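You operate a simulated robot arm through the tools that you are given. There is no shell and no other tool.

The job below is to be done with a simulated robot arm. You get a single attempt, and the scene is never put back.

TASK
Press the black cylinder's stopper flush; stand the cylinder on the steel tray.
Fine: leave the sliding plate drawn out, the press on and the dial as it is.

Only the result counts: the job must be done as asked and must still hold three seconds after the hand-in. Knocking over, shifting, dropping, spilling or breaking anything else fails it. Lids that push on must go on centred and level and be pressed home; caps that screw on are set level and turned clockwise until they are tight.

THE ROBOT
A 7-joint arm with a two-finger gripper, fixed in place. Base frame: the origin is at the foot of the arm, x ahead of it, y to its left, z up; the work surface is at about z = 0. Lengths are in mm, angles in degrees, forces in N, time in s.
With the tool pointing down near the work surface it reaches from about 220 to 560 mm from the base axis. Its first joint turns from -166.0 to 166.0 degrees. Payload 1.2 kg.
The tool frame sits at the grasp point between the pads (the TCP): z along the fingers, y along the line on which they close. The tips reach 22 mm beyond it. The gripper opens to 92 mm. The gripper's body begins 65 mm behind the TCP.
Orientation is that of the tool frame in the base frame, as a unit quaternion [x, y, z, w]. With the fingers straight down and closing along the base's y, the tool's x points along the base's -x, its y along +y and its z along -z.

THE INTERFACE
- The arm moves only by the tool arm_command. Its argument "series" is a list of rows, each a list of 7 numbers: the shift along the base's x, y, z in mm, then the turn, a rotation vector about the base's x, y, z in degrees, then the gripper command, from -1 (shut) to 1 (fully open), values between in proportion. In form: [[x, y, z, ax, ay, az, hand], ...]. A call has 1 to 20 rows; each row is the pose to reach, as a shift and turn from the pose commanded when the call began. Rows are played at 5 a second. More than 50 mm and 8.6 degrees between two rows, or a gripper value outside its range, and nothing of the call is played. A pose out of reach is approached as far as the arm can. The call stops where the force on the tool passes 50 N (or 10 N more than at its start, if that is more) or the arm is blocked; 0.2 s more then pass. The fingers move at their own pace and stop on an object; they squeeze with about 26 N. The grip force told is the motor's: it shows also when the fingers shut on nothing. Time passes only in rows, and 0.2 s behind the last, so rows that repeat a pose let the fingers close. The reply holds the time, the measured pose of the TCP, the force on the tool along the base axes, the opening and the grip force, in the units named above and with some noise, with the torque about the TCP (base axes, N m) and any sound that the robot's microphone picked up, and new pictures: "pictures" is both (left out), scene, wrist or none.
- Cameras (640 x 400 px; columns grow to the right, rows downward): "scene" is fixed at [227.6, -501.7, 735.1]; the picture's right is [0.85, -0.53, 0.00], its down [-0.49, -0.77, -0.41] and it looks along [0.22, 0.35, -0.91] (base axes); focal length 240 px, centre (320, 200). "wrist" rides on the gripper at [71, 19, -102] in the tool frame; the picture's right is [-0.26, 0.97, 0.00], its down [-0.75, -0.20, -0.62] and it looks along [-0.60, -0.16, 0.78] (tool axes); focal length 280 px, centre (320, 200).
- point_at(camera, pixels): for up to 12 pixels [column, row] of the newest picture of that camera ("zoom" is the newest enlarged one), the place [x, y, z] in the base frame of the surface seen there, good to about 2 mm, but the place of the scene camera against the robot may be out by one fixed shift of up to 12 mm in any direction. It takes no simulated time.
- zoom(camera, box): a new picture of the part [left, top, right, bottom] of that camera's present view, enlarged. It takes no simulated time.
- sign_off(): hands the job in; it is judged then, once.

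Unless the task says otherwise, let go and move clear before handing in.

The tools are called after "Emit:" as name(argument=value, ...) on one line, values as JSON. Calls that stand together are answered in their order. arm_command: Moves the arm, as the interface text tells. Its arguments: {"type":"object","properties":{"series":{"type":"array"},"pictures":{"type":"string","enum":["both","scene","wrist","none"]}},"required":["series"]} The other tools are called the same way: point_at (camera, pixels) gives the place of the surface under pixels of a picture; zoom (camera, box) takes an enlarged picture of a part of a camera's view; sign_off () hands the job in.

At the start:

```text
time: 0.0
tcp_pos: [268.5, -215.0, 385.0]
ee_rot: [0.0, 1.0, -0.001, 0.0]
ft_force: [-0.3, 0.8, -0.3]
ft_torque: [-0.04, 0.01, -0.03]
width: 92.1
grip_force: 0.0
```

scene: 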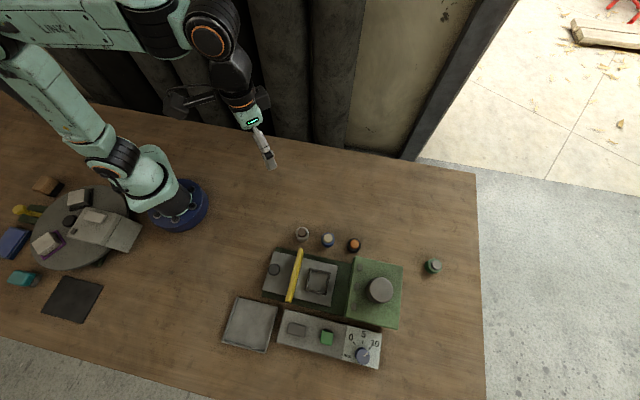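
wrist: 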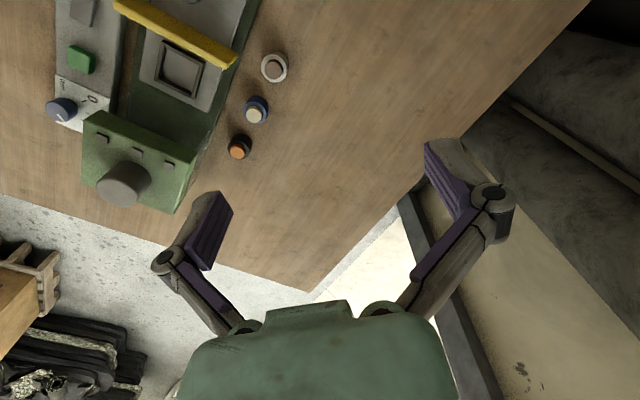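

The scene shows a press-like machine around (330,285), small cylinders at (301,234), (327,240), (354,245), (433,266), and a tray at (250,323). I'll zoom in to tell them apart.

Emit:
zoom(camera="scene", box=[210, 215, 460, 375])

Emit:
zoom(camera="wrist", box=[30, 0, 330, 220])

Emit:
zoom(camera="scene", box=[0, 160, 220, 320])

```text
2.50 times, centred on (335, 295) of scene
```

zoom: 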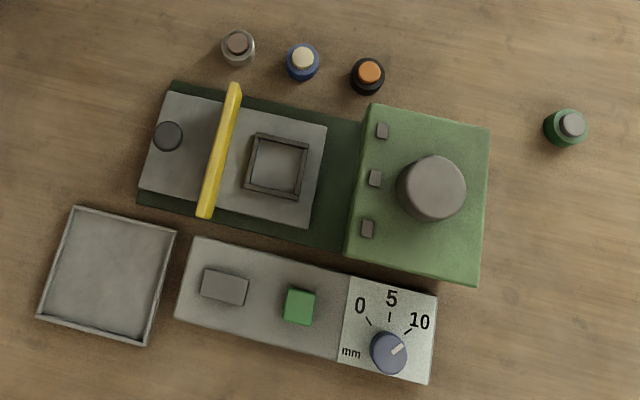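

```text
1.82 times, centred on (180, 110) of wrist
```

zoom: 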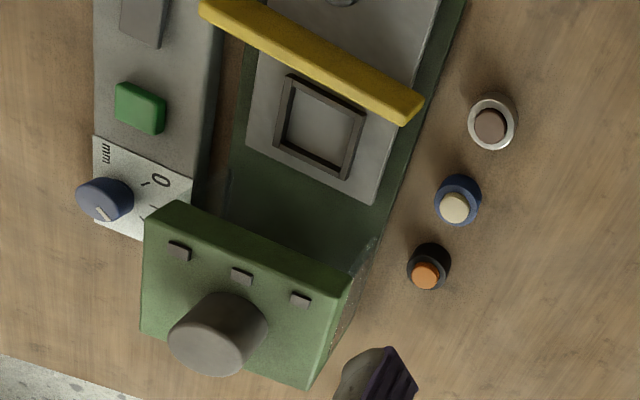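

```text
2.50 times, centred on (110, 240) of scene
```

zoom: 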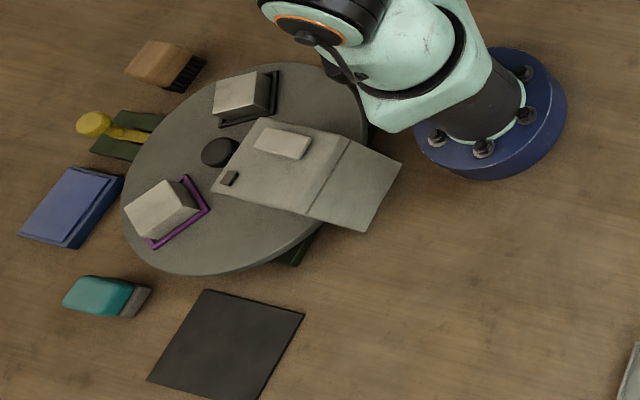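

I'll measure the key points: the orange-stoppered black cylinder at (354,245), the plate nest, the yellow bar, the dial and the tray.

Emit:
point_at(camera="wrist", pixels=[[273, 68], [256, 113], [239, 148], [236, 155], [180, 70], [160, 45], [130, 8], [230, 62], [82, 60], [60, 108], [125, 185], [140, 130]])

Emit:
point_at(camera="scene", pixels=[[354, 243], [327, 238], [303, 232], [438, 265], [318, 282], [298, 255], [290, 298], [275, 269], [380, 289], [362, 355], [327, 338], [297, 330]])

Emit:
point_at(camera="scene", pixels=[[250, 323], [238, 298], [280, 307], [267, 351], [225, 341], [285, 265], [330, 295], [360, 270], [345, 320], [395, 325], [340, 275], [400, 267]])

```text
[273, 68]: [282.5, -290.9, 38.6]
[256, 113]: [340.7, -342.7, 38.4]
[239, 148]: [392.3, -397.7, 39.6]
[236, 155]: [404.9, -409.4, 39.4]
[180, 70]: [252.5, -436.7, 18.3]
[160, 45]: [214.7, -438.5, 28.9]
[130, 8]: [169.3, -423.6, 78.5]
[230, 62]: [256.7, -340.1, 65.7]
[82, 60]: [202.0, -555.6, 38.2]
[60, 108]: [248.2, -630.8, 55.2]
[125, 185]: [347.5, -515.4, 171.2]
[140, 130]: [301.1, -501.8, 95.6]
```

```text
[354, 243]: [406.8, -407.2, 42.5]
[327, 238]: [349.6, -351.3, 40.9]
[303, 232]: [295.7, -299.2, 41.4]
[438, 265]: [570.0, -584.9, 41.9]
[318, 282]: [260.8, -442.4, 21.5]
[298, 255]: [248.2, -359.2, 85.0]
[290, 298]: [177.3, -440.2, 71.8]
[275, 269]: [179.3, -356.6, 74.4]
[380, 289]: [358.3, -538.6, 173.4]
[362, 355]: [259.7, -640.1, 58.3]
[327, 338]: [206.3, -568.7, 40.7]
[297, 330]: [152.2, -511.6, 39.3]
```

```text
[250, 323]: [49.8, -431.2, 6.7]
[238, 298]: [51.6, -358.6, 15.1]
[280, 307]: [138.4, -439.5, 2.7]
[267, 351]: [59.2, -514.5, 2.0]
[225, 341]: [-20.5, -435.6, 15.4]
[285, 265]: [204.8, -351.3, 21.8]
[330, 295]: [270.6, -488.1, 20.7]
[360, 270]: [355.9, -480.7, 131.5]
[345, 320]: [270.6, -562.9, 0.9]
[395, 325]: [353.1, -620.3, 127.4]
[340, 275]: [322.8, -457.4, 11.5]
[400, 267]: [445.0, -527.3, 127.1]
```

The black cylinder stands near (392,-398) with its orange stopper top at z≈39. I'll move closer for a good look, keeping above the press head (z≈171).

Emit:
arm_command(series=[[25, -25, -35, 0, 0, 0, 1], [50, -55, -70, 0, 0, 0, 1], [70, -85, -105, 0, 0, 0, 1], [85, -115, -140, 0, 0, 0, 1], [90, -140, -175, 0, 0, 0, 1], [90, -140, -175, 0, 0, 0, 1]])

```text
refused: row 2 steps farther than a row can; nothing moved
```

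Row 2 was about 52 mm, which is over the limit. I'll send the same move in smaller steps.

Emit:
arm_command(series=[[15, -20, -25, 0, 0, 0, 1], [30, -40, -50, 0, 0, 0, 1], [45, -60, -75, 0, 0, 0, 1], [60, -80, -100, 0, 0, 0, 1], [70, -100, -125, 0, 0, 0, 1], [80, -120, -150, 0, 0, 0, 1], [90, -140, -175, 0, 0, 0, 1], [90, -140, -175, 0, 0, 0, 1]])

```text
time: 1.8
tcp_pos: [356.9, -356.7, 207.1]
ee_rot: [0.0, 1.0, 0.001, 0.0]
ft_force: [-0.1, 0.2, -0.3]
ft_torque: [-0.01, 0.02, -0.03]
width: 92.1
grip_force: 0.0
```

scene: 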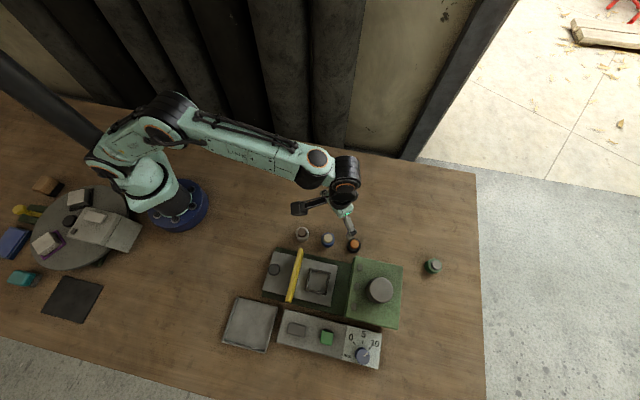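
wrist: 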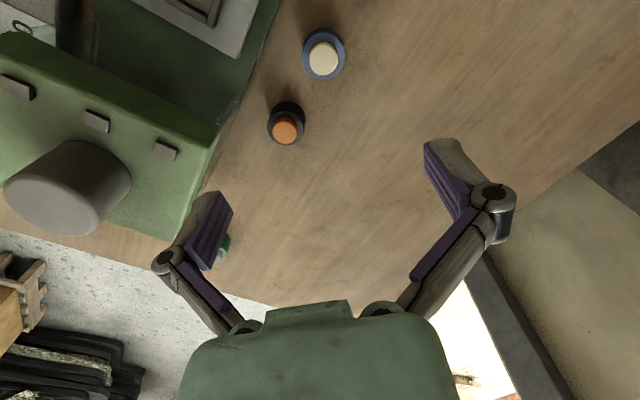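

Emit:
zoom(camera="wrist", box=[246, 20, 366, 160])

Emit:
point_at(camera="wrist", pixels=[[286, 132], [285, 104], [270, 122], [303, 124], [285, 143], [275, 133], [297, 133], [323, 62], [320, 33]])

Emit:
zoom(camera="scene", box=[340, 230, 368, 258])

Emit:
zoom(camera="scene", box=[280, 300, 400, 375])

```text
2.86 times, centred on (306, 90) of wrist
```

zoom: 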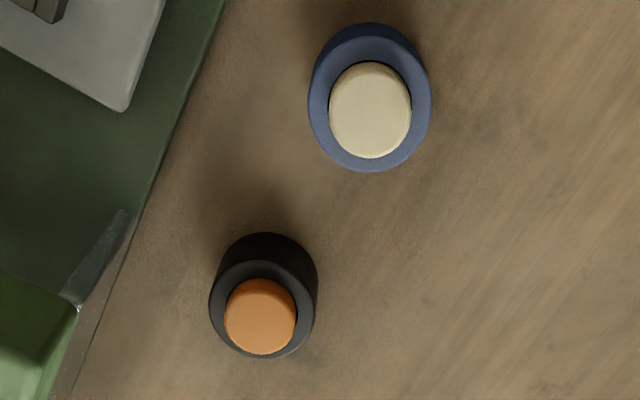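

```text
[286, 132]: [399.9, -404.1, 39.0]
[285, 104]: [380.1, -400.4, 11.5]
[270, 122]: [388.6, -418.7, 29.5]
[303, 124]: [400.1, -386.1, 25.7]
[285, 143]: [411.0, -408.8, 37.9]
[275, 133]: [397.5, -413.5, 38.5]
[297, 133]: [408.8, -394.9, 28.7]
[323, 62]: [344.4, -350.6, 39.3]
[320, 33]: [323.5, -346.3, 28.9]
```

```text
14.29 times, centred on (354, 244) of scene
```

zoom: 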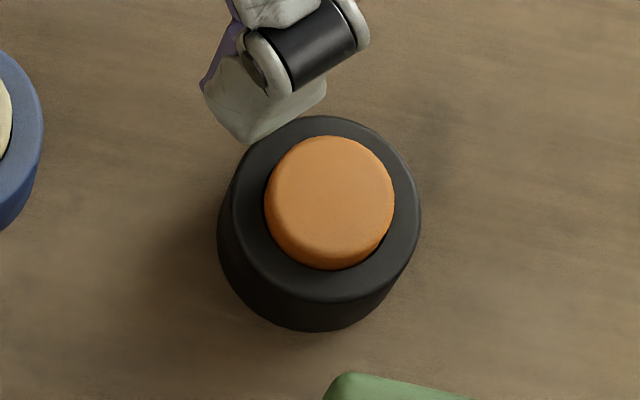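

```text
5.33 times, centred on (340, 338) of scene
```

zoom: 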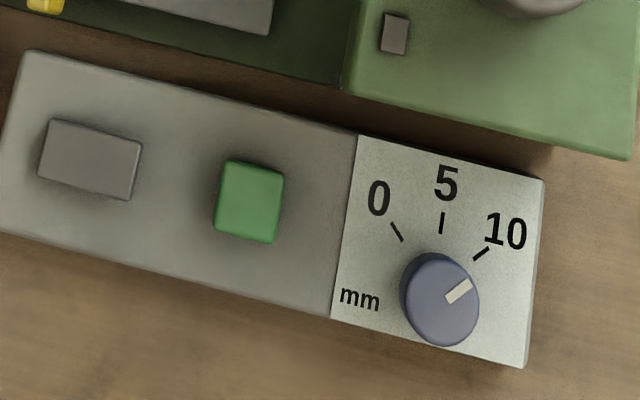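

The rim is at z≈29 and the stopper top at ≈39, so it stands about 10 mm proud, and the dial points at 10. I'll move over the plate to learn what the yellow bar and the knob do.

Emit:
arm_command(series=[[-30, 5, 0, 0, 0, 0, 1], [-65, 5, 0, 0, 0, 0, 1], [-100, 5, 0, 0, 0, 0, 1], [-135, 5, 0, 0, 0, 0, 1], [-170, 5, 0, 0, 0, 0, 1], [-195, 0, 0, 0, 0, 0, 1], [-195, 0, 0, 0, 0, 0, 1]])

```text
time: 3.4
tcp_pos: [161.6, -357.0, 210.9]
ee_rot: [0.0, 1.0, 0.0, 0.0]
ft_force: [0.3, -0.8, -0.7]
ft_torque: [0.03, 0.03, -0.02]
width: 92.0
grip_force: 0.0
```

scene: 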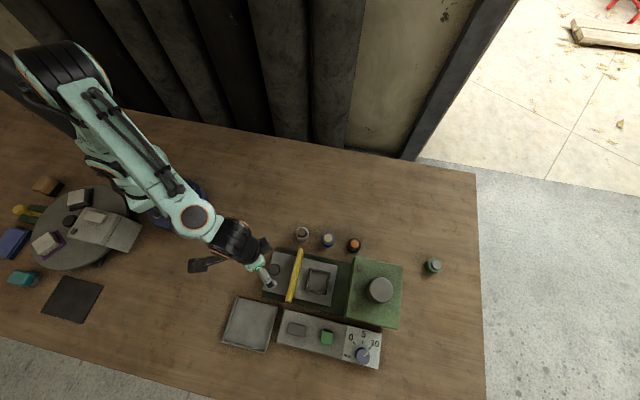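
wrist: 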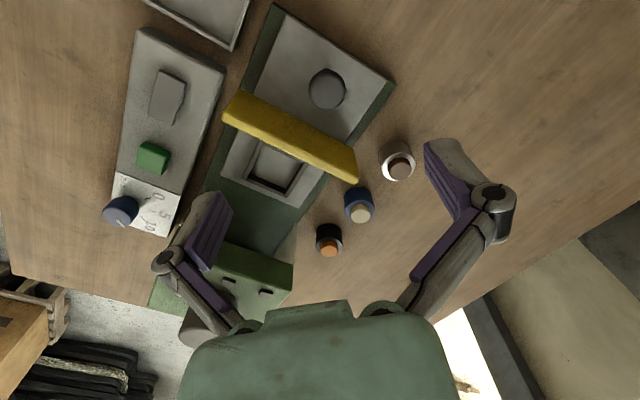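

Emit:
zoom(camera="wrist", box=[90, 0, 410, 220])

Emit:
point_at(camera="wrist", pixels=[[238, 100], [231, 118], [290, 128], [350, 160], [352, 180], [325, 88], [300, 62], [275, 165], [168, 97], [152, 158], [122, 210], [340, 110]])

```text
1.82 times, centred on (250, 110) of wrist
```

zoom: 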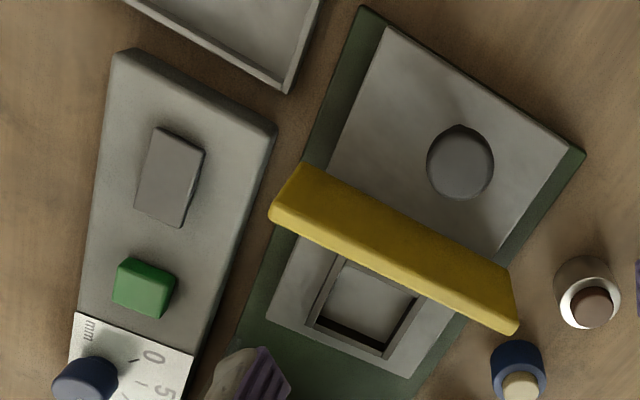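

```text
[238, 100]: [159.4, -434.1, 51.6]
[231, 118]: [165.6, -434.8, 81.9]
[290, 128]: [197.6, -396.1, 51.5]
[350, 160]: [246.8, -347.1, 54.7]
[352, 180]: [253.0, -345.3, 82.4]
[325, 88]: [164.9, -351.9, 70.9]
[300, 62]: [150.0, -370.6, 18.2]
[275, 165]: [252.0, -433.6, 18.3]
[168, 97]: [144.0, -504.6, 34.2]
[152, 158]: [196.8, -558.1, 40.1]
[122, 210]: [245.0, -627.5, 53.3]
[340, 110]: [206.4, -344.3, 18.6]
```

Emit:
zoom(camera="scene", box=[255, 240, 345, 310])

Emit:
arm_command(series=[[-15, 10, 0, 0, -8, 0, 1], [-30, 20, -10, 0, -16, 0, 1], [-45, 30, -20, 0, -24, 0, 1], [-60, 40, -35, 0, -32, 0, 1], [-75, 50, -50, 0, -36, 0, 1], [-75, 50, -50, 0, -36, 0, 1]])

```text
5.71 times, centred on (300, 275) of scene
```

zoom: 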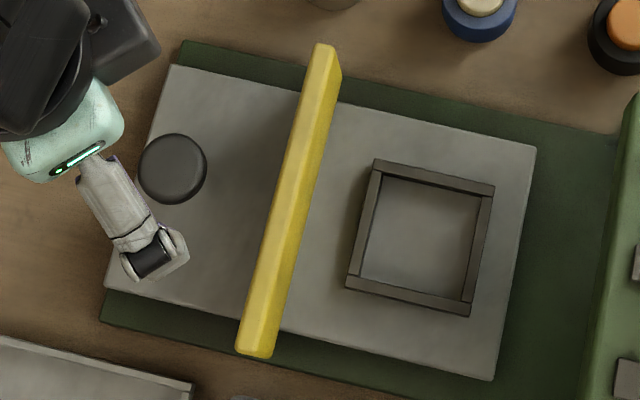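

```text
time: 4.8
tcp_pos: [87.4, -305.8, 159.3]
ee_rot: [0.0, 0.951, 0.0, 0.31]
ft_force: [-0.2, 0.0, 0.4]
ft_torque: [0.01, -0.02, 0.0]
width: 92.0
grip_force: 0.0
```

scene: 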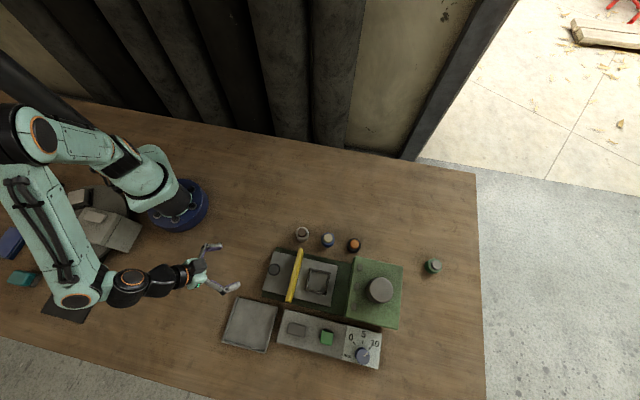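
wrist: 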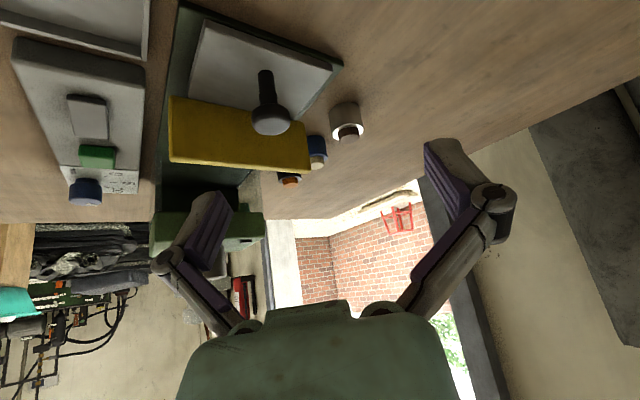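

The yellow piece is a panel standing on the plate, so it is a guard that travels with it, and the knob on its stalk is the plate handle. Now I'll measure the head edges, nest corners, panel, rocker and tray from the scene camera.

Emit:
point_at(camera="scene", pixels=[[356, 258], [402, 267], [394, 325], [350, 318], [378, 262], [308, 268], [332, 274], [328, 295], [304, 290], [354, 243], [349, 246], [359, 246]])

Emit:
zoom(camera="wrist", box=[0, 0, 370, 230])

Emit:
point_at(camera="wrist", pixels=[[88, 118], [88, 98], [75, 110], [105, 115], [99, 153], [270, 122], [266, 85], [240, 110], [240, 163], [85, 190], [110, 180]])

```text
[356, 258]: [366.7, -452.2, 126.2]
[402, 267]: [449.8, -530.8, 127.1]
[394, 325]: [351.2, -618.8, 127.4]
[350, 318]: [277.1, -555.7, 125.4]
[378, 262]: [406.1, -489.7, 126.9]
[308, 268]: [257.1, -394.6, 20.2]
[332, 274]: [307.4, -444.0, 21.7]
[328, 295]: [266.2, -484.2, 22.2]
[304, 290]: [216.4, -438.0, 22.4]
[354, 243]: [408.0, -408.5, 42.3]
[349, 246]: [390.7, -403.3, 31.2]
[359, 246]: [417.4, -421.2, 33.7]
```

```text
1.73 times, centred on (185, 115) of wrist
```

zoom: 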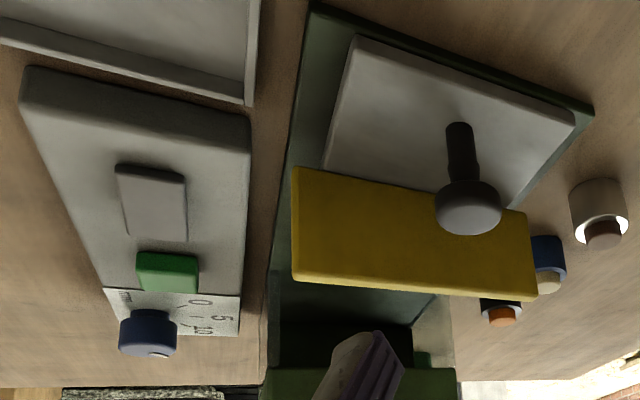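

```text
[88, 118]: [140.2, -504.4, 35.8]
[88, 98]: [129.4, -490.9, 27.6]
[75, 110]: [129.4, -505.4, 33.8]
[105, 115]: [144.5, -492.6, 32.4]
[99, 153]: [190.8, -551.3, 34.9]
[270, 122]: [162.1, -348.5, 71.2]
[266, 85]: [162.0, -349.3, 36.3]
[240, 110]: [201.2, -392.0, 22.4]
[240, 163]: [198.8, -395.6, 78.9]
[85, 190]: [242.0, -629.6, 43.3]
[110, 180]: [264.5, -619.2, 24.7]
```

The panel is a guard standing on the plate, and the machine axis runs at about -43°. I'll go look closely at the rocker near (140,-504) and the lamps on the head.

Emit:
arm_command(series=[[-5, -30, 10, 0, 8, 0, 1], [-10, -60, 10, 0, 16, 0, 1], [-15, -90, 5, 0, 24, 0, 1], [-20, -120, 0, 0, 32, 0, 1], [-20, -150, -10, 0, 36, 0, 1], [-20, -170, -20, 0, 36, 0, 1], [-20, -170, -20, 0, 36, 0, 1]])

Emit:
zoom(camera="wrist", box=[200, 50, 440, 200])

```text
time: 6.4
tcp_pos: [69.9, -475.9, 140.3]
ee_rot: [0.0, 1.0, -0.001, 0.0]
ft_force: [-0.2, 0.1, 0.4]
ft_torque: [0.0, -0.01, -0.01]
width: 92.2
grip_force: 0.1
```

scene: 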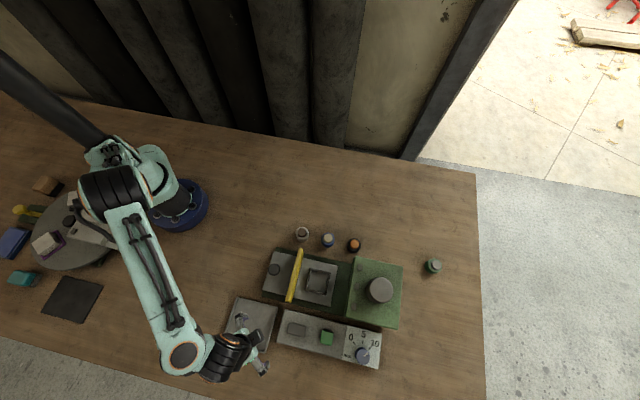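
wrist: 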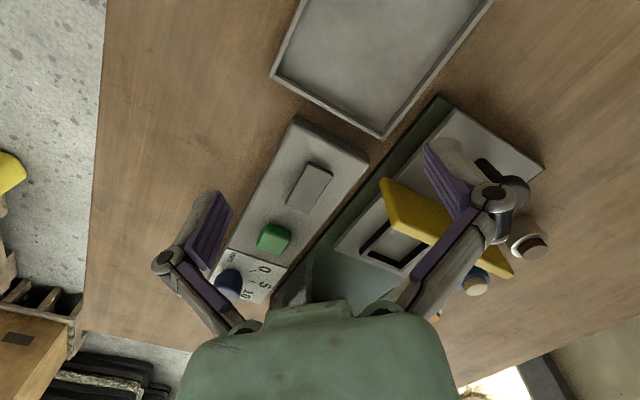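

```text
2.67 times, centred on (320, 125) of wrist
```

zoom: 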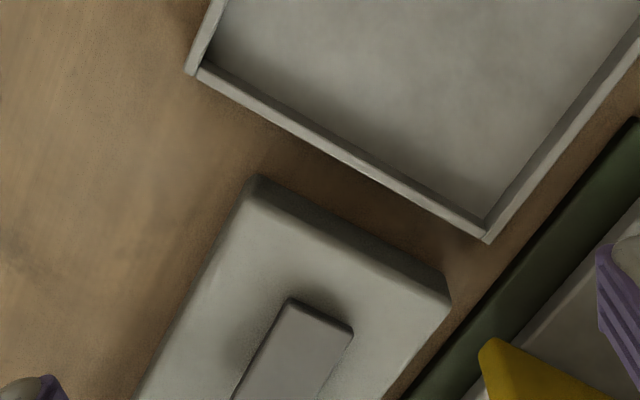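

Emit:
zoom(camera="wrist", box=[240, 120, 380, 260])

Emit:
point_at(camera="wrist", pixels=[[315, 166], [302, 205], [309, 187], [327, 171], [294, 200], [345, 165], [295, 130], [272, 236], [280, 232], [380, 20], [310, 50], [390, 110]])

Emit:
zoom(camera="scene", box=[340, 255, 410, 330])

```text
2.86 times, centred on (310, 190) of wrist
```

zoom: 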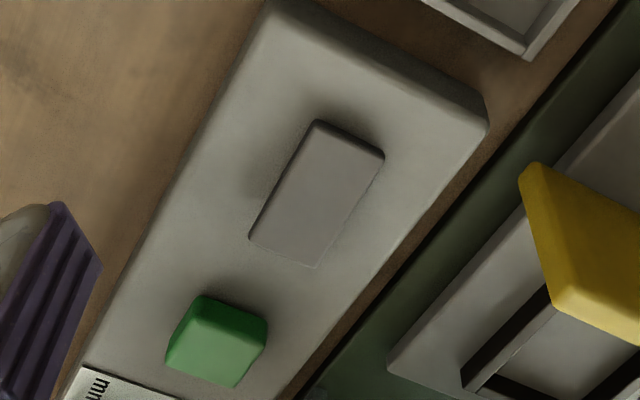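

```text
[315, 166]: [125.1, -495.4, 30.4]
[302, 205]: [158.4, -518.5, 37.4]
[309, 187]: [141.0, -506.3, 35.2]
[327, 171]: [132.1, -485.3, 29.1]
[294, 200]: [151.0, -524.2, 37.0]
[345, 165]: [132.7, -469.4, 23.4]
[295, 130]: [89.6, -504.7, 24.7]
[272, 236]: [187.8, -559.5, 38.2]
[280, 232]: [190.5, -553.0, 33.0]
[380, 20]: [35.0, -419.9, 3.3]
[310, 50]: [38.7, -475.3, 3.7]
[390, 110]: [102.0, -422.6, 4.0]
```

```text
5.33 times, centred on (375, 292) of scene
```

zoom: 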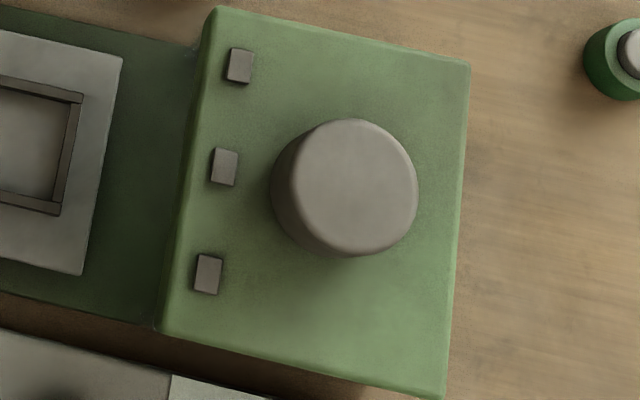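

Rocker: the near end (125,-495) is at z 30 and the far end (158,-519) at z 37, and all three lamps are grey, so the press looks off. I'll yaw 45°, close the fingers, hover above the raised far end, then press it.

Emit:
arm_command(series=[[14, -7, 0, 0, 0, -7.5, 0], [28, -14, 0, 0, 0, -15, -1], [42, -21, 0, 0, 0, -22.5, -1], [56, -28, -10, 0, 0, -30, -1], [70, -35, -30, 0, 0, -37.5, -1], [83.5, -42, -50, 0, 0, -45, -1], [83.5, -42, -60, 0, 0, -45, -1], [83.5, -42, -60, 0, 0, -45, -1]])

```text
time: 8.2
tcp_pos: [152.5, -517.7, 80.0]
ee_rot: [0.382, 0.924, 0.0, 0.0]
ft_force: [0.1, -0.2, 0.5]
ft_torque: [-0.01, 0.04, -0.03]
width: 0.5
grip_force: 25.6
```

scene: 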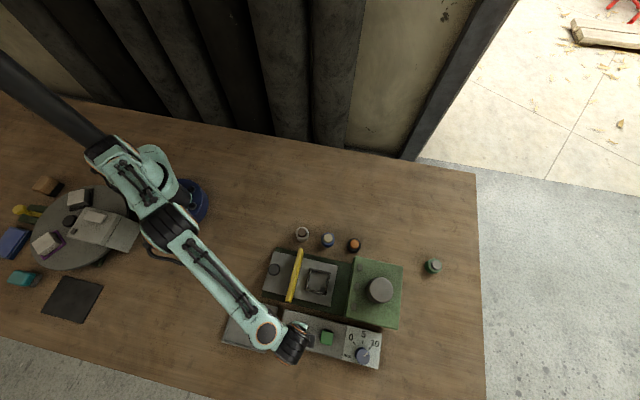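
wrist: 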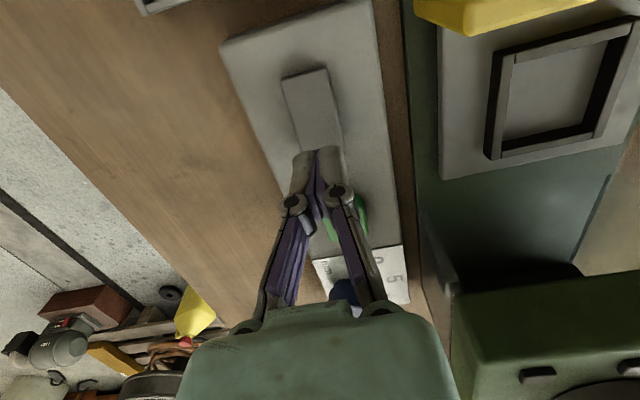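

The closed fingertips sit over the rocker's far half at (318,150). I'll press down slowly, watching the force, then lift.

Emit:
arm_command(series=[[0, 0, -10, 0, 0, 0, -1], [0, 0, -18, 0, 0, 0, -1], [0, 0, -21, 0, 0, 0, -1], [0, 0, -24, 0, 0, 0, -1], [0, 0, -26, 0, 0, 0, -1], [0, 0, -28, 0, 0, 0, -1], [0, 0, -29, 0, 0, 0, -1]])

Emit:
zoom(camera="scene", box=[340, 255, 410, 330])

```text
time: 9.7
tcp_pos: [153.3, -520.8, 57.3]
ee_rot: [0.382, 0.924, -0.003, 0.003]
ft_force: [-0.8, -0.6, 3.6]
ft_torque: [0.03, 0.02, -0.03]
width: 6.1
grip_force: 28.3
stopped in row 7: the force on the tool passed its limit at 54 N (the readings are from after the stop); the commanded pose is now the measured one
```

scene: 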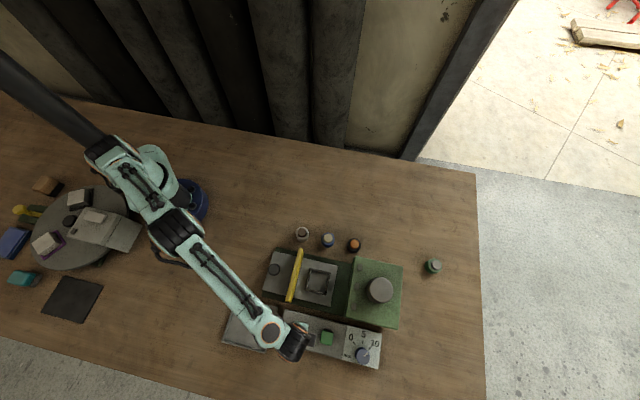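
wrist: 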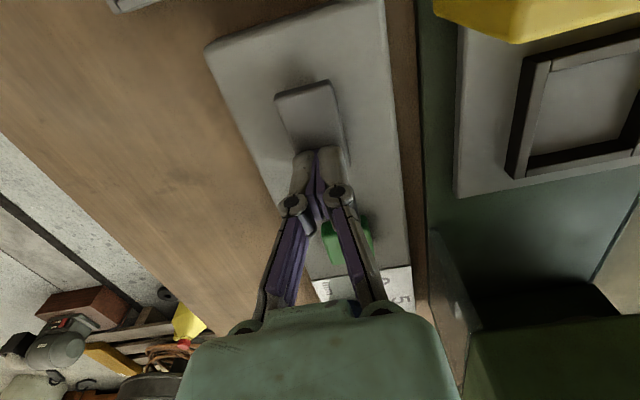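

```text
5.33 times, centred on (375, 292) of scene
```

zoom: 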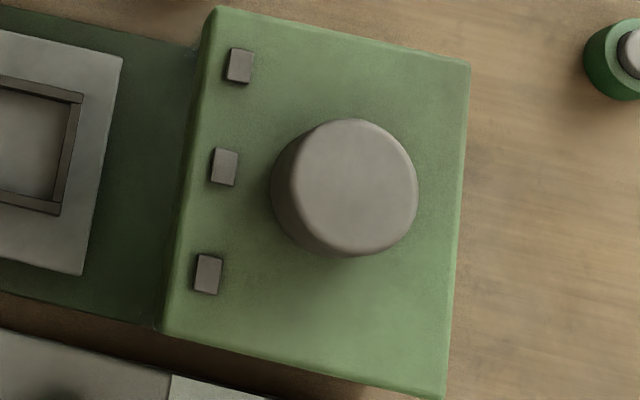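

The force reached 54 N with the rocker apparently tilting. I'll lift off and check the rocker's slope and the lamps.

Emit:
arm_command(series=[[0, 0, 10, 0, 0, 0, -1], [-5, 10, 40, 0, 0, 0, -1], [-15, 30, 80, 0, 0, 0, -1], [-25, 50, 100, 0, 0, 0, -1], [-25, 50, 100, 0, 0, 0, -1]])

Emit:
zoom(camera="wrist", box=[200, 40, 440, 190])

Emit:
zoom(camera="scene", box=[280, 250, 410, 375])

```text
time: 10.8
tcp_pos: [127.3, -469.5, 156.8]
ee_rot: [0.382, 0.924, -0.002, 0.002]
ft_force: [0.6, -0.1, 0.1]
ft_torque: [-0.03, -0.02, 0.02]
width: 0.0
grip_force: 28.1
```

scene: 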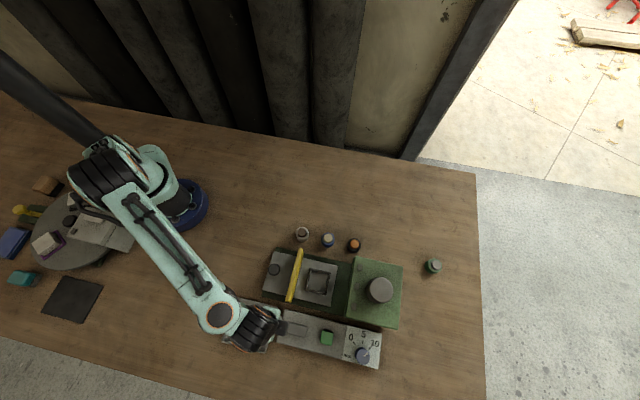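
wrist: 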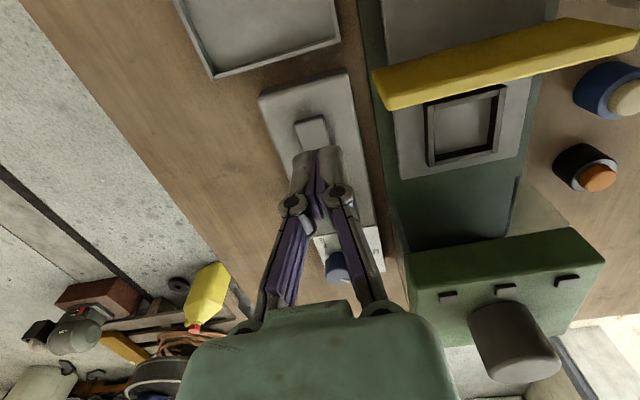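

```text
2.67 times, centred on (320, 115) of wrist
```

zoom: 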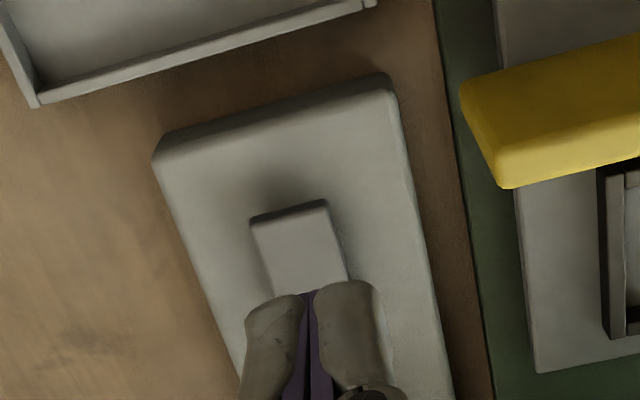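

```text
3.20 times, centred on (345, 312) of scene
```

zoom: 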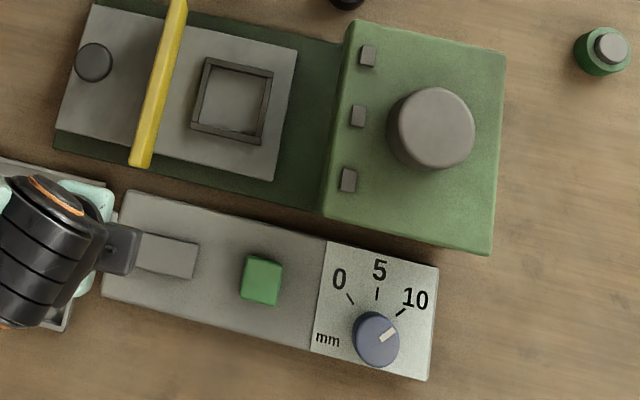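

Emit:
point_at(camera="scene", pixels=[[303, 331], [304, 334], [297, 330], [293, 329], [312, 330], [327, 338]])

Emit:
point_at(camera="wrist", pixels=[[304, 125], [318, 121], [312, 135], [300, 100], [447, 296], [505, 288], [567, 280], [597, 176], [575, 150], [466, 125]])

```text
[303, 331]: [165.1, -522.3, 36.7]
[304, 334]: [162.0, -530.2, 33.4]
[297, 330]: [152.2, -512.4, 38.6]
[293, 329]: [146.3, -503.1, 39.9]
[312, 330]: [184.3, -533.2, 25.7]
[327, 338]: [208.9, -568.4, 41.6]
```

```text
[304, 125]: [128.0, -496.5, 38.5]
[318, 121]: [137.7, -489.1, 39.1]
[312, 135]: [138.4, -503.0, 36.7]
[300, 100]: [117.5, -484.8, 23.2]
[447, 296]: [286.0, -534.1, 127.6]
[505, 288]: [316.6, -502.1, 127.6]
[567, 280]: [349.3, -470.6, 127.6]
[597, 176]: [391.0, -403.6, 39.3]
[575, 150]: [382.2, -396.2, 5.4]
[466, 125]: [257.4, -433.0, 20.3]
```

The rocker has flipped: near end now z≈38.5, far end ≈33. The lamps stay grey for now. Next I'll open the gripper and fly to the black cylinder on a high arc around the panel and head.

Emit:
arm_command(series=[[25, 30, 10, 0, 0, 0, 0], [50, 60, 20, 0, 0, 0, 0.4], [72, 91, 23, 0, 0, 0, 0.4], [110, 91, 23, 0, 0, 0, 0.4], [150, 90, 23, 0, 0, 0, 0.4], [190, 88, 23, 0, 0, 0, 0.4], [225, 85, 20, 0, 0, 0, 0.4], [257, 80, 10, 0, 0, 0, 0.4], [262, 75, -17, 0, 0, 0, 0.4], [262, 75, -17, 0, 0, 0, 0.4]])

Emit:
zoom(camera="wrist", box=[220, 80, 420, 230])

```text
time: 13.1
tcp_pos: [391.2, -394.3, 138.4]
ee_rot: [0.382, 0.924, -0.002, 0.002]
ft_force: [0.3, 0.3, 0.0]
ft_torque: [0.02, 0.02, 0.0]
width: 64.2
grip_force: 0.0
```

scene: 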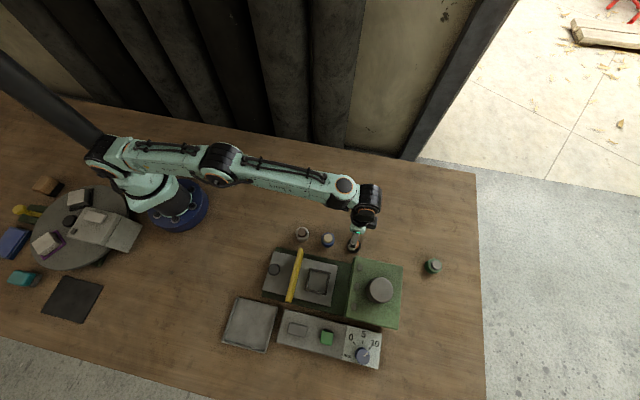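
wrist: 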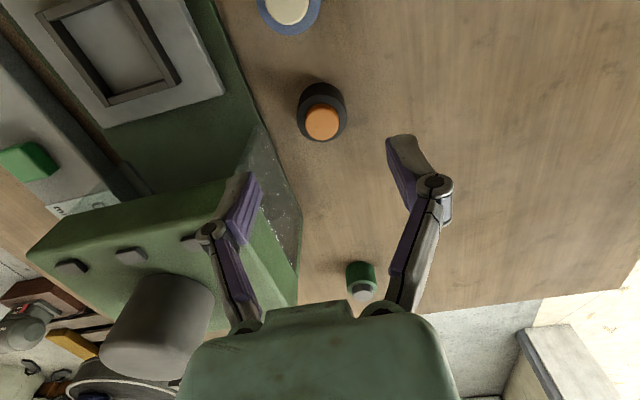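

```text
2.67 times, centred on (320, 155) of wrist
```

zoom: 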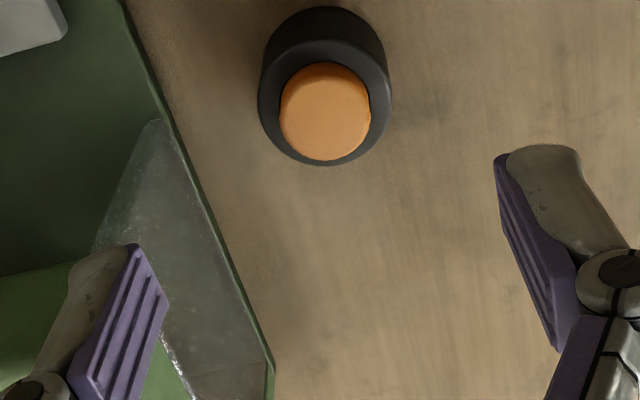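

Emit:
point_at(camera="zoom", pixels=[[325, 117], [288, 115], [362, 115], [325, 75], [325, 156], [268, 95], [382, 98], [325, 162], [300, 152], [324, 48]])

```text
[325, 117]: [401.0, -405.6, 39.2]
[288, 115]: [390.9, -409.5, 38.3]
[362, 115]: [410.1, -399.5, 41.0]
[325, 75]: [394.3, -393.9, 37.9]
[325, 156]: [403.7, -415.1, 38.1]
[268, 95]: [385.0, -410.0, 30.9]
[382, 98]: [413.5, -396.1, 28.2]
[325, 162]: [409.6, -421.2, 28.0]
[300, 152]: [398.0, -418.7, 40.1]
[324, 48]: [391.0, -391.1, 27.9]
```

The stopper centre comes out at (400,-404.5) with the rim at z≈28.5. I'll descend with the fingers open around the body and stop with the tips about 14 mm above the table.

Emit:
arm_command(series=[[9.2, -9.5, 0, 0, 0, 0, 0.4], [9.2, -9.5, -30, 0, 0, 0, 0.4], [9.2, -9.5, -55, 0, 0, 0, 0.4], [9.2, -9.5, -75, 0, 0, 0, 0.4], [9.2, -9.5, -90, 0, 0, 0, 0.4], [9.2, -9.5, -102, 0, 0, 0, 0.4], [9.2, -9.5, -102, 0, 0, 0, 0.4]])

```text
time: 14.7
tcp_pos: [393.4, -396.8, 39.2]
ee_rot: [0.382, 0.924, -0.002, 0.001]
ft_force: [0.5, -0.7, 0.4]
ft_torque: [-0.03, -0.01, 0.01]
width: 64.4
grip_force: 0.1
out of reach, approached as far as the arm can: row 1, 2, 3, 4, 5, 6, 7
```

scene: 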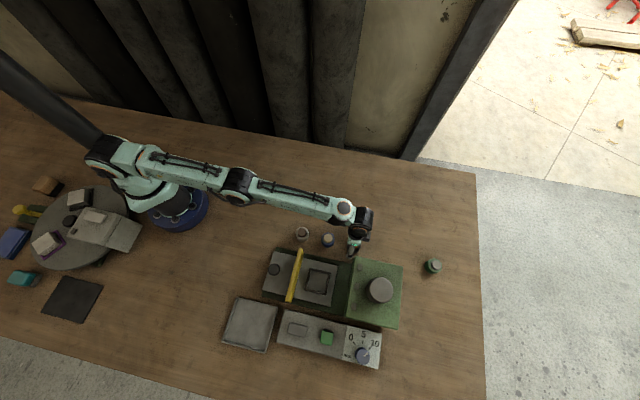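
wrist: 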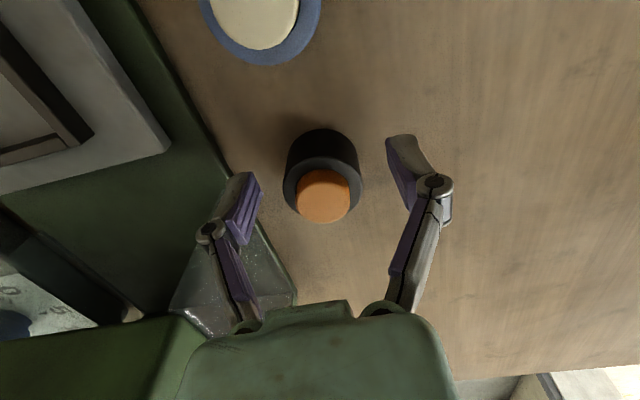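

The arm stops about 10 mm short radially, at (393,-397). I'll tilt the tool tip 10° outward about the closing axis to extend the reach, then read the pose.

Emit:
arm_command(series=[[0, 0, 0, -3.5, -3.5, 0, 0.4], [0, 0, 0, -7.1, -7.0, 0, 0.4], [0, 0, 0, -7.1, -7.0, 0, 0.4]], pictures="wrist")

```text
time: 15.4
tcp_pos: [394.7, -398.0, 38.2]
ee_rot: [0.38, 0.921, -0.036, 0.082]
ft_force: [-0.3, -0.4, -0.3]
ft_torque: [0.0, 0.01, -0.01]
width: 64.3
grip_force: 0.0
```

wrist: 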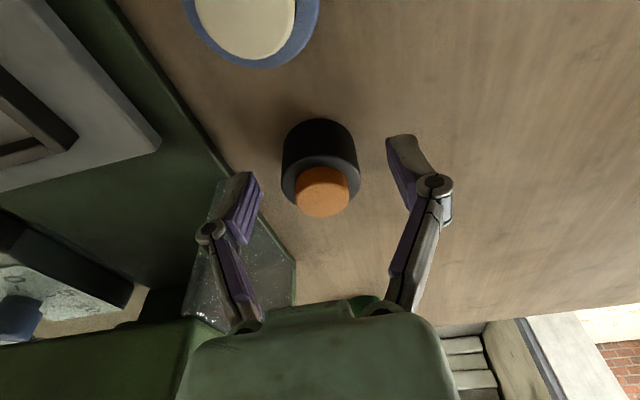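

The commanded pose is now the reached one. I'll shift outward the last few mm and close on the body.

Emit:
arm_command(series=[[3, -3.5, 0, 0, 0, 0, 0.4], [5.4, -6.6, -1, 0, 0, 0, 0.4], [5.4, -6.6, -1, 0, 0, 0, 0.4]], pictures="wrist")

```text
time: 16.2
tcp_pos: [399.2, -405.8, 37.2]
ee_rot: [0.38, 0.921, -0.037, 0.081]
ft_force: [-0.2, -1.1, 0.4]
ft_torque: [0.0, -0.02, -0.02]
width: 64.6
grip_force: 0.0
```

wrist: 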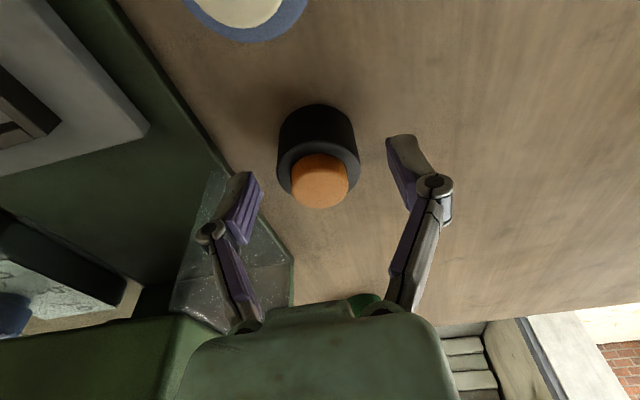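

In position. I'll back off about 2.5 mm radially so the tilted pads are centred at contact height, then close.

Emit:
arm_command(series=[[-1.8, 1.9, 0, 0, 0, 0, 0.4], [-1.8, 1.9, 0, 0, 0, 0, 0], [-1.8, 1.9, 0, 0, 0, 0, -0.3], [-1.8, 1.9, 0, 0, 0, 0, -1], [-1.8, 1.9, 0, 0, 0, 0, -1], [-1.8, 1.9, 0, 0, 0, 0, -1]])

Emit:
zoom(camera="wrist", box=[220, 60, 420, 260])

```text
time: 17.6
tcp_pos: [398.9, -403.8, 37.6]
ee_rot: [0.381, 0.92, -0.036, 0.082]
ft_force: [-1.4, 0.1, 6.9]
ft_torque: [-0.01, 0.06, -0.01]
width: 39.3
grip_force: 26.3
```

scene: 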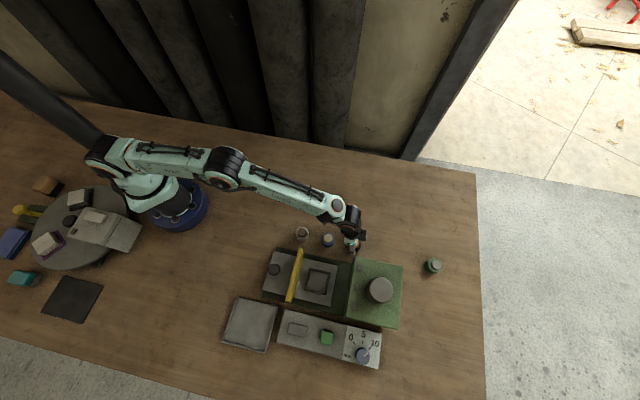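
wrist: 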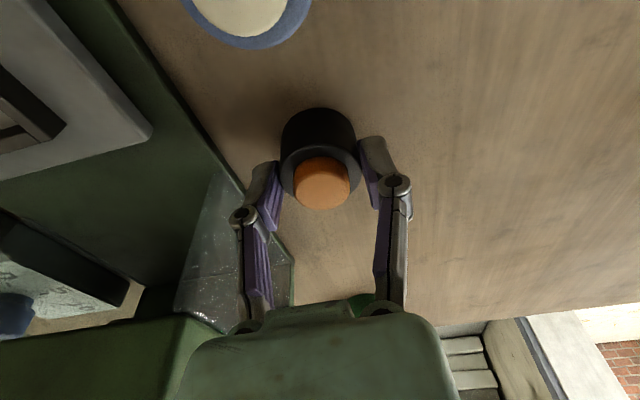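

```text
2.00 times, centred on (320, 160) of wrist
```

zoom: 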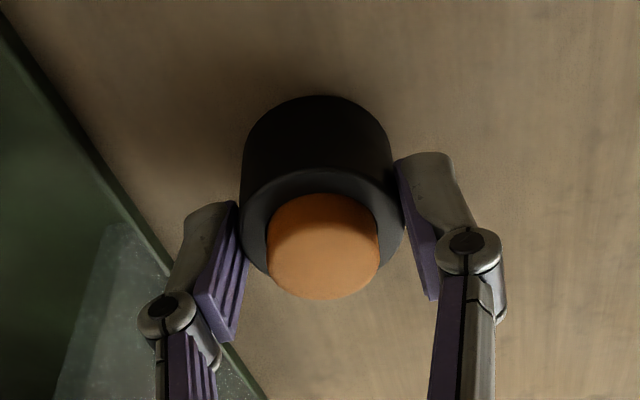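

The grip closed at 39 mm with 26 N. I'll lift a little and check that the cylinder comes along upright.

Emit:
arm_command(series=[[0, 0, 5, 0, 0, 0, -1], [0, 0, 12, 0, 0, 0, -1], [0, 0, 25, 0, 0, 0, -1], [0, 0, 25, 0, 0, 0, -1]])

Emit:
zoom(camera="wrist", box=[220, 60, 420, 260])

Emit:
zoom(camera="scene", box=[325, 215, 385, 275])

```text
time: 18.6
tcp_pos: [399.1, -403.4, 62.7]
ee_rot: [0.38, 0.921, -0.036, 0.081]
ft_force: [-0.2, -0.4, -1.3]
ft_torque: [-0.02, -0.01, 0.01]
width: 39.3
grip_force: 25.6
```

scene: 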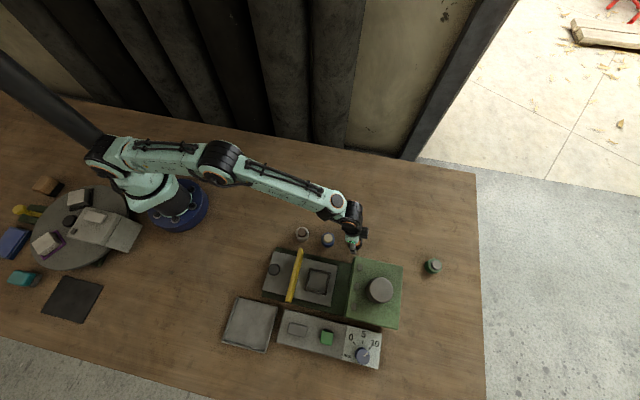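
wrist: 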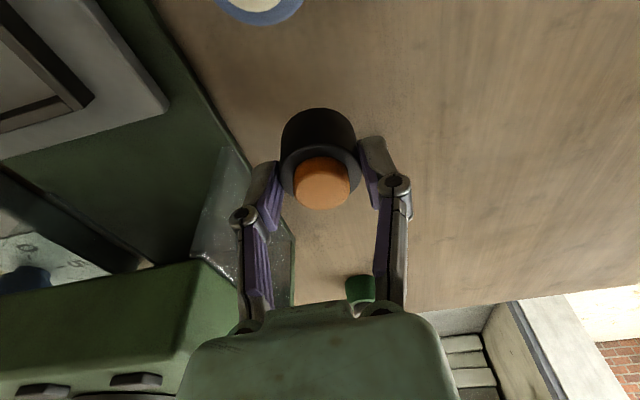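

```text
2.00 times, centred on (320, 160) of wrist
```

zoom: 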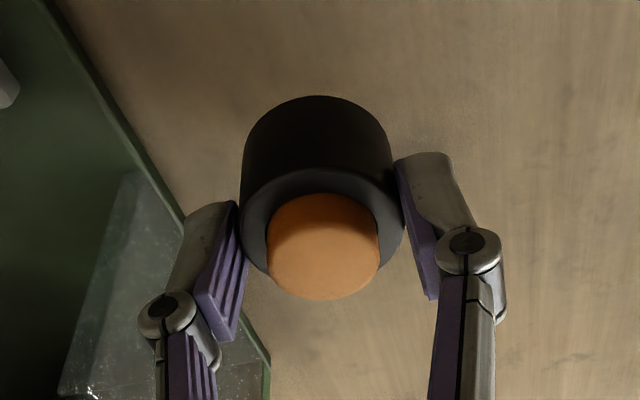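

```text
6.67 times, centred on (355, 245) of scene
```

zoom: 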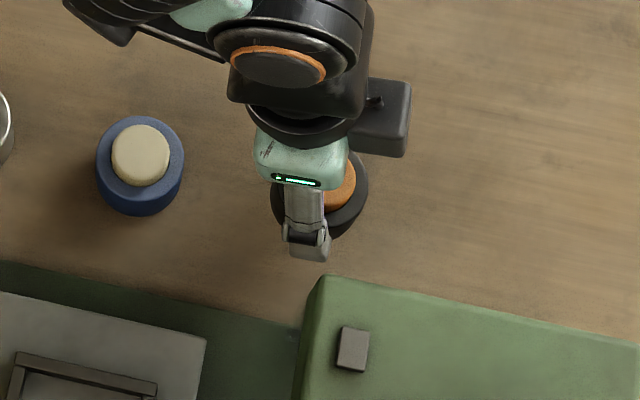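

The cylinder is lifted and upright in the grip. I'll raise it and move toward the plate, stopping beside the nest to measure it precisely.

Emit:
arm_command(series=[[-5, 5, 30, 0, 0, 0, -1], [-20, 15, 60, 0, 0, 0, -1], [-50, 22, 75, 0, 0, 0, -1], [-85, 24, 77, 0, 0, 0, -1], [-110, 24, 77, 0, 0, 0, -1], [-110, 24, 77, 0, 0, 0, -1]])

Emit:
zoom(camera="wrist", box=[80, 40, 320, 240])

```text
time: 20.1
tcp_pos: [287.8, -377.9, 139.7]
ee_rot: [0.38, 0.921, -0.036, 0.082]
ft_force: [-0.1, 1.0, -2.1]
ft_torque: [0.01, 0.03, 0.0]
width: 39.1
grip_force: 26.6
```

scene: 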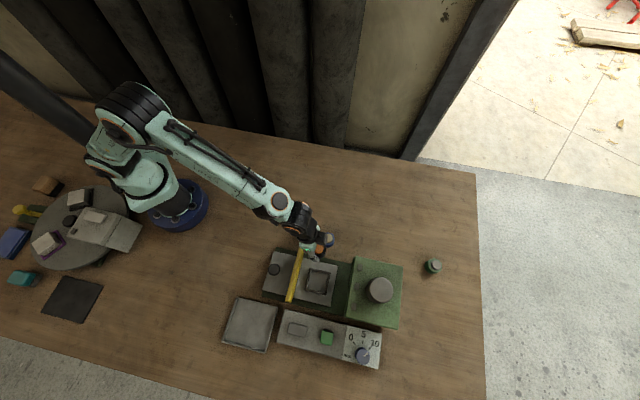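
wrist: 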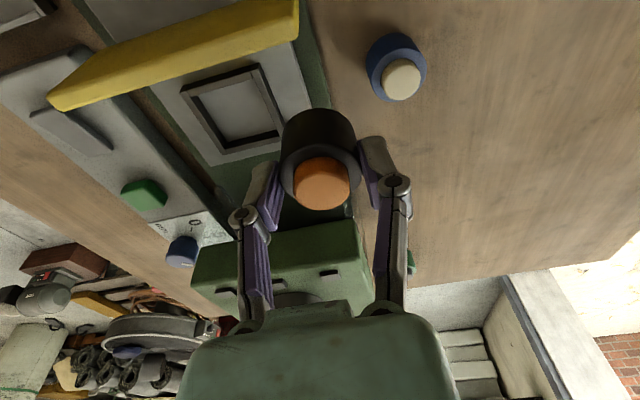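

```text
2.00 times, centred on (200, 140) of wrist
```

zoom: 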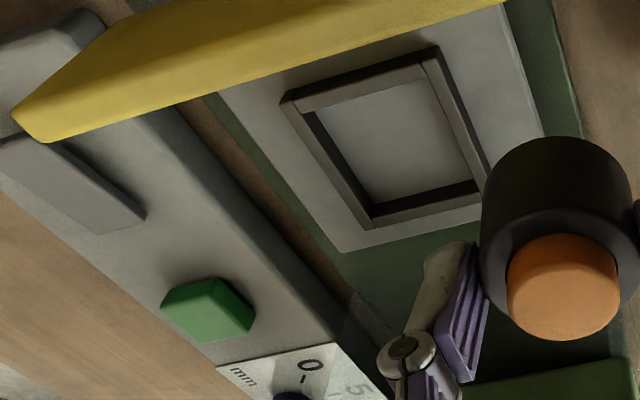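

Emit:
point_at(camera="zoom", pixels=[[298, 103], [362, 80], [428, 58], [335, 160], [373, 215], [422, 208], [470, 197], [455, 122], [400, 140], [398, 130], [478, 175], [250, 60]])

```text
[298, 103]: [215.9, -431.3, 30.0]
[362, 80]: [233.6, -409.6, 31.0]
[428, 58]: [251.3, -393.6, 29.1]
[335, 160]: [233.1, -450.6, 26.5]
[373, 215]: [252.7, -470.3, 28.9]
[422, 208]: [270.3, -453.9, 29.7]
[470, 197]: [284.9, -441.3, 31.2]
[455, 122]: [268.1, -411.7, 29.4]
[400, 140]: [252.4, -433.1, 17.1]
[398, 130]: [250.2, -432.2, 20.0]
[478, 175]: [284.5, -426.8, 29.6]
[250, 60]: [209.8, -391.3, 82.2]
```

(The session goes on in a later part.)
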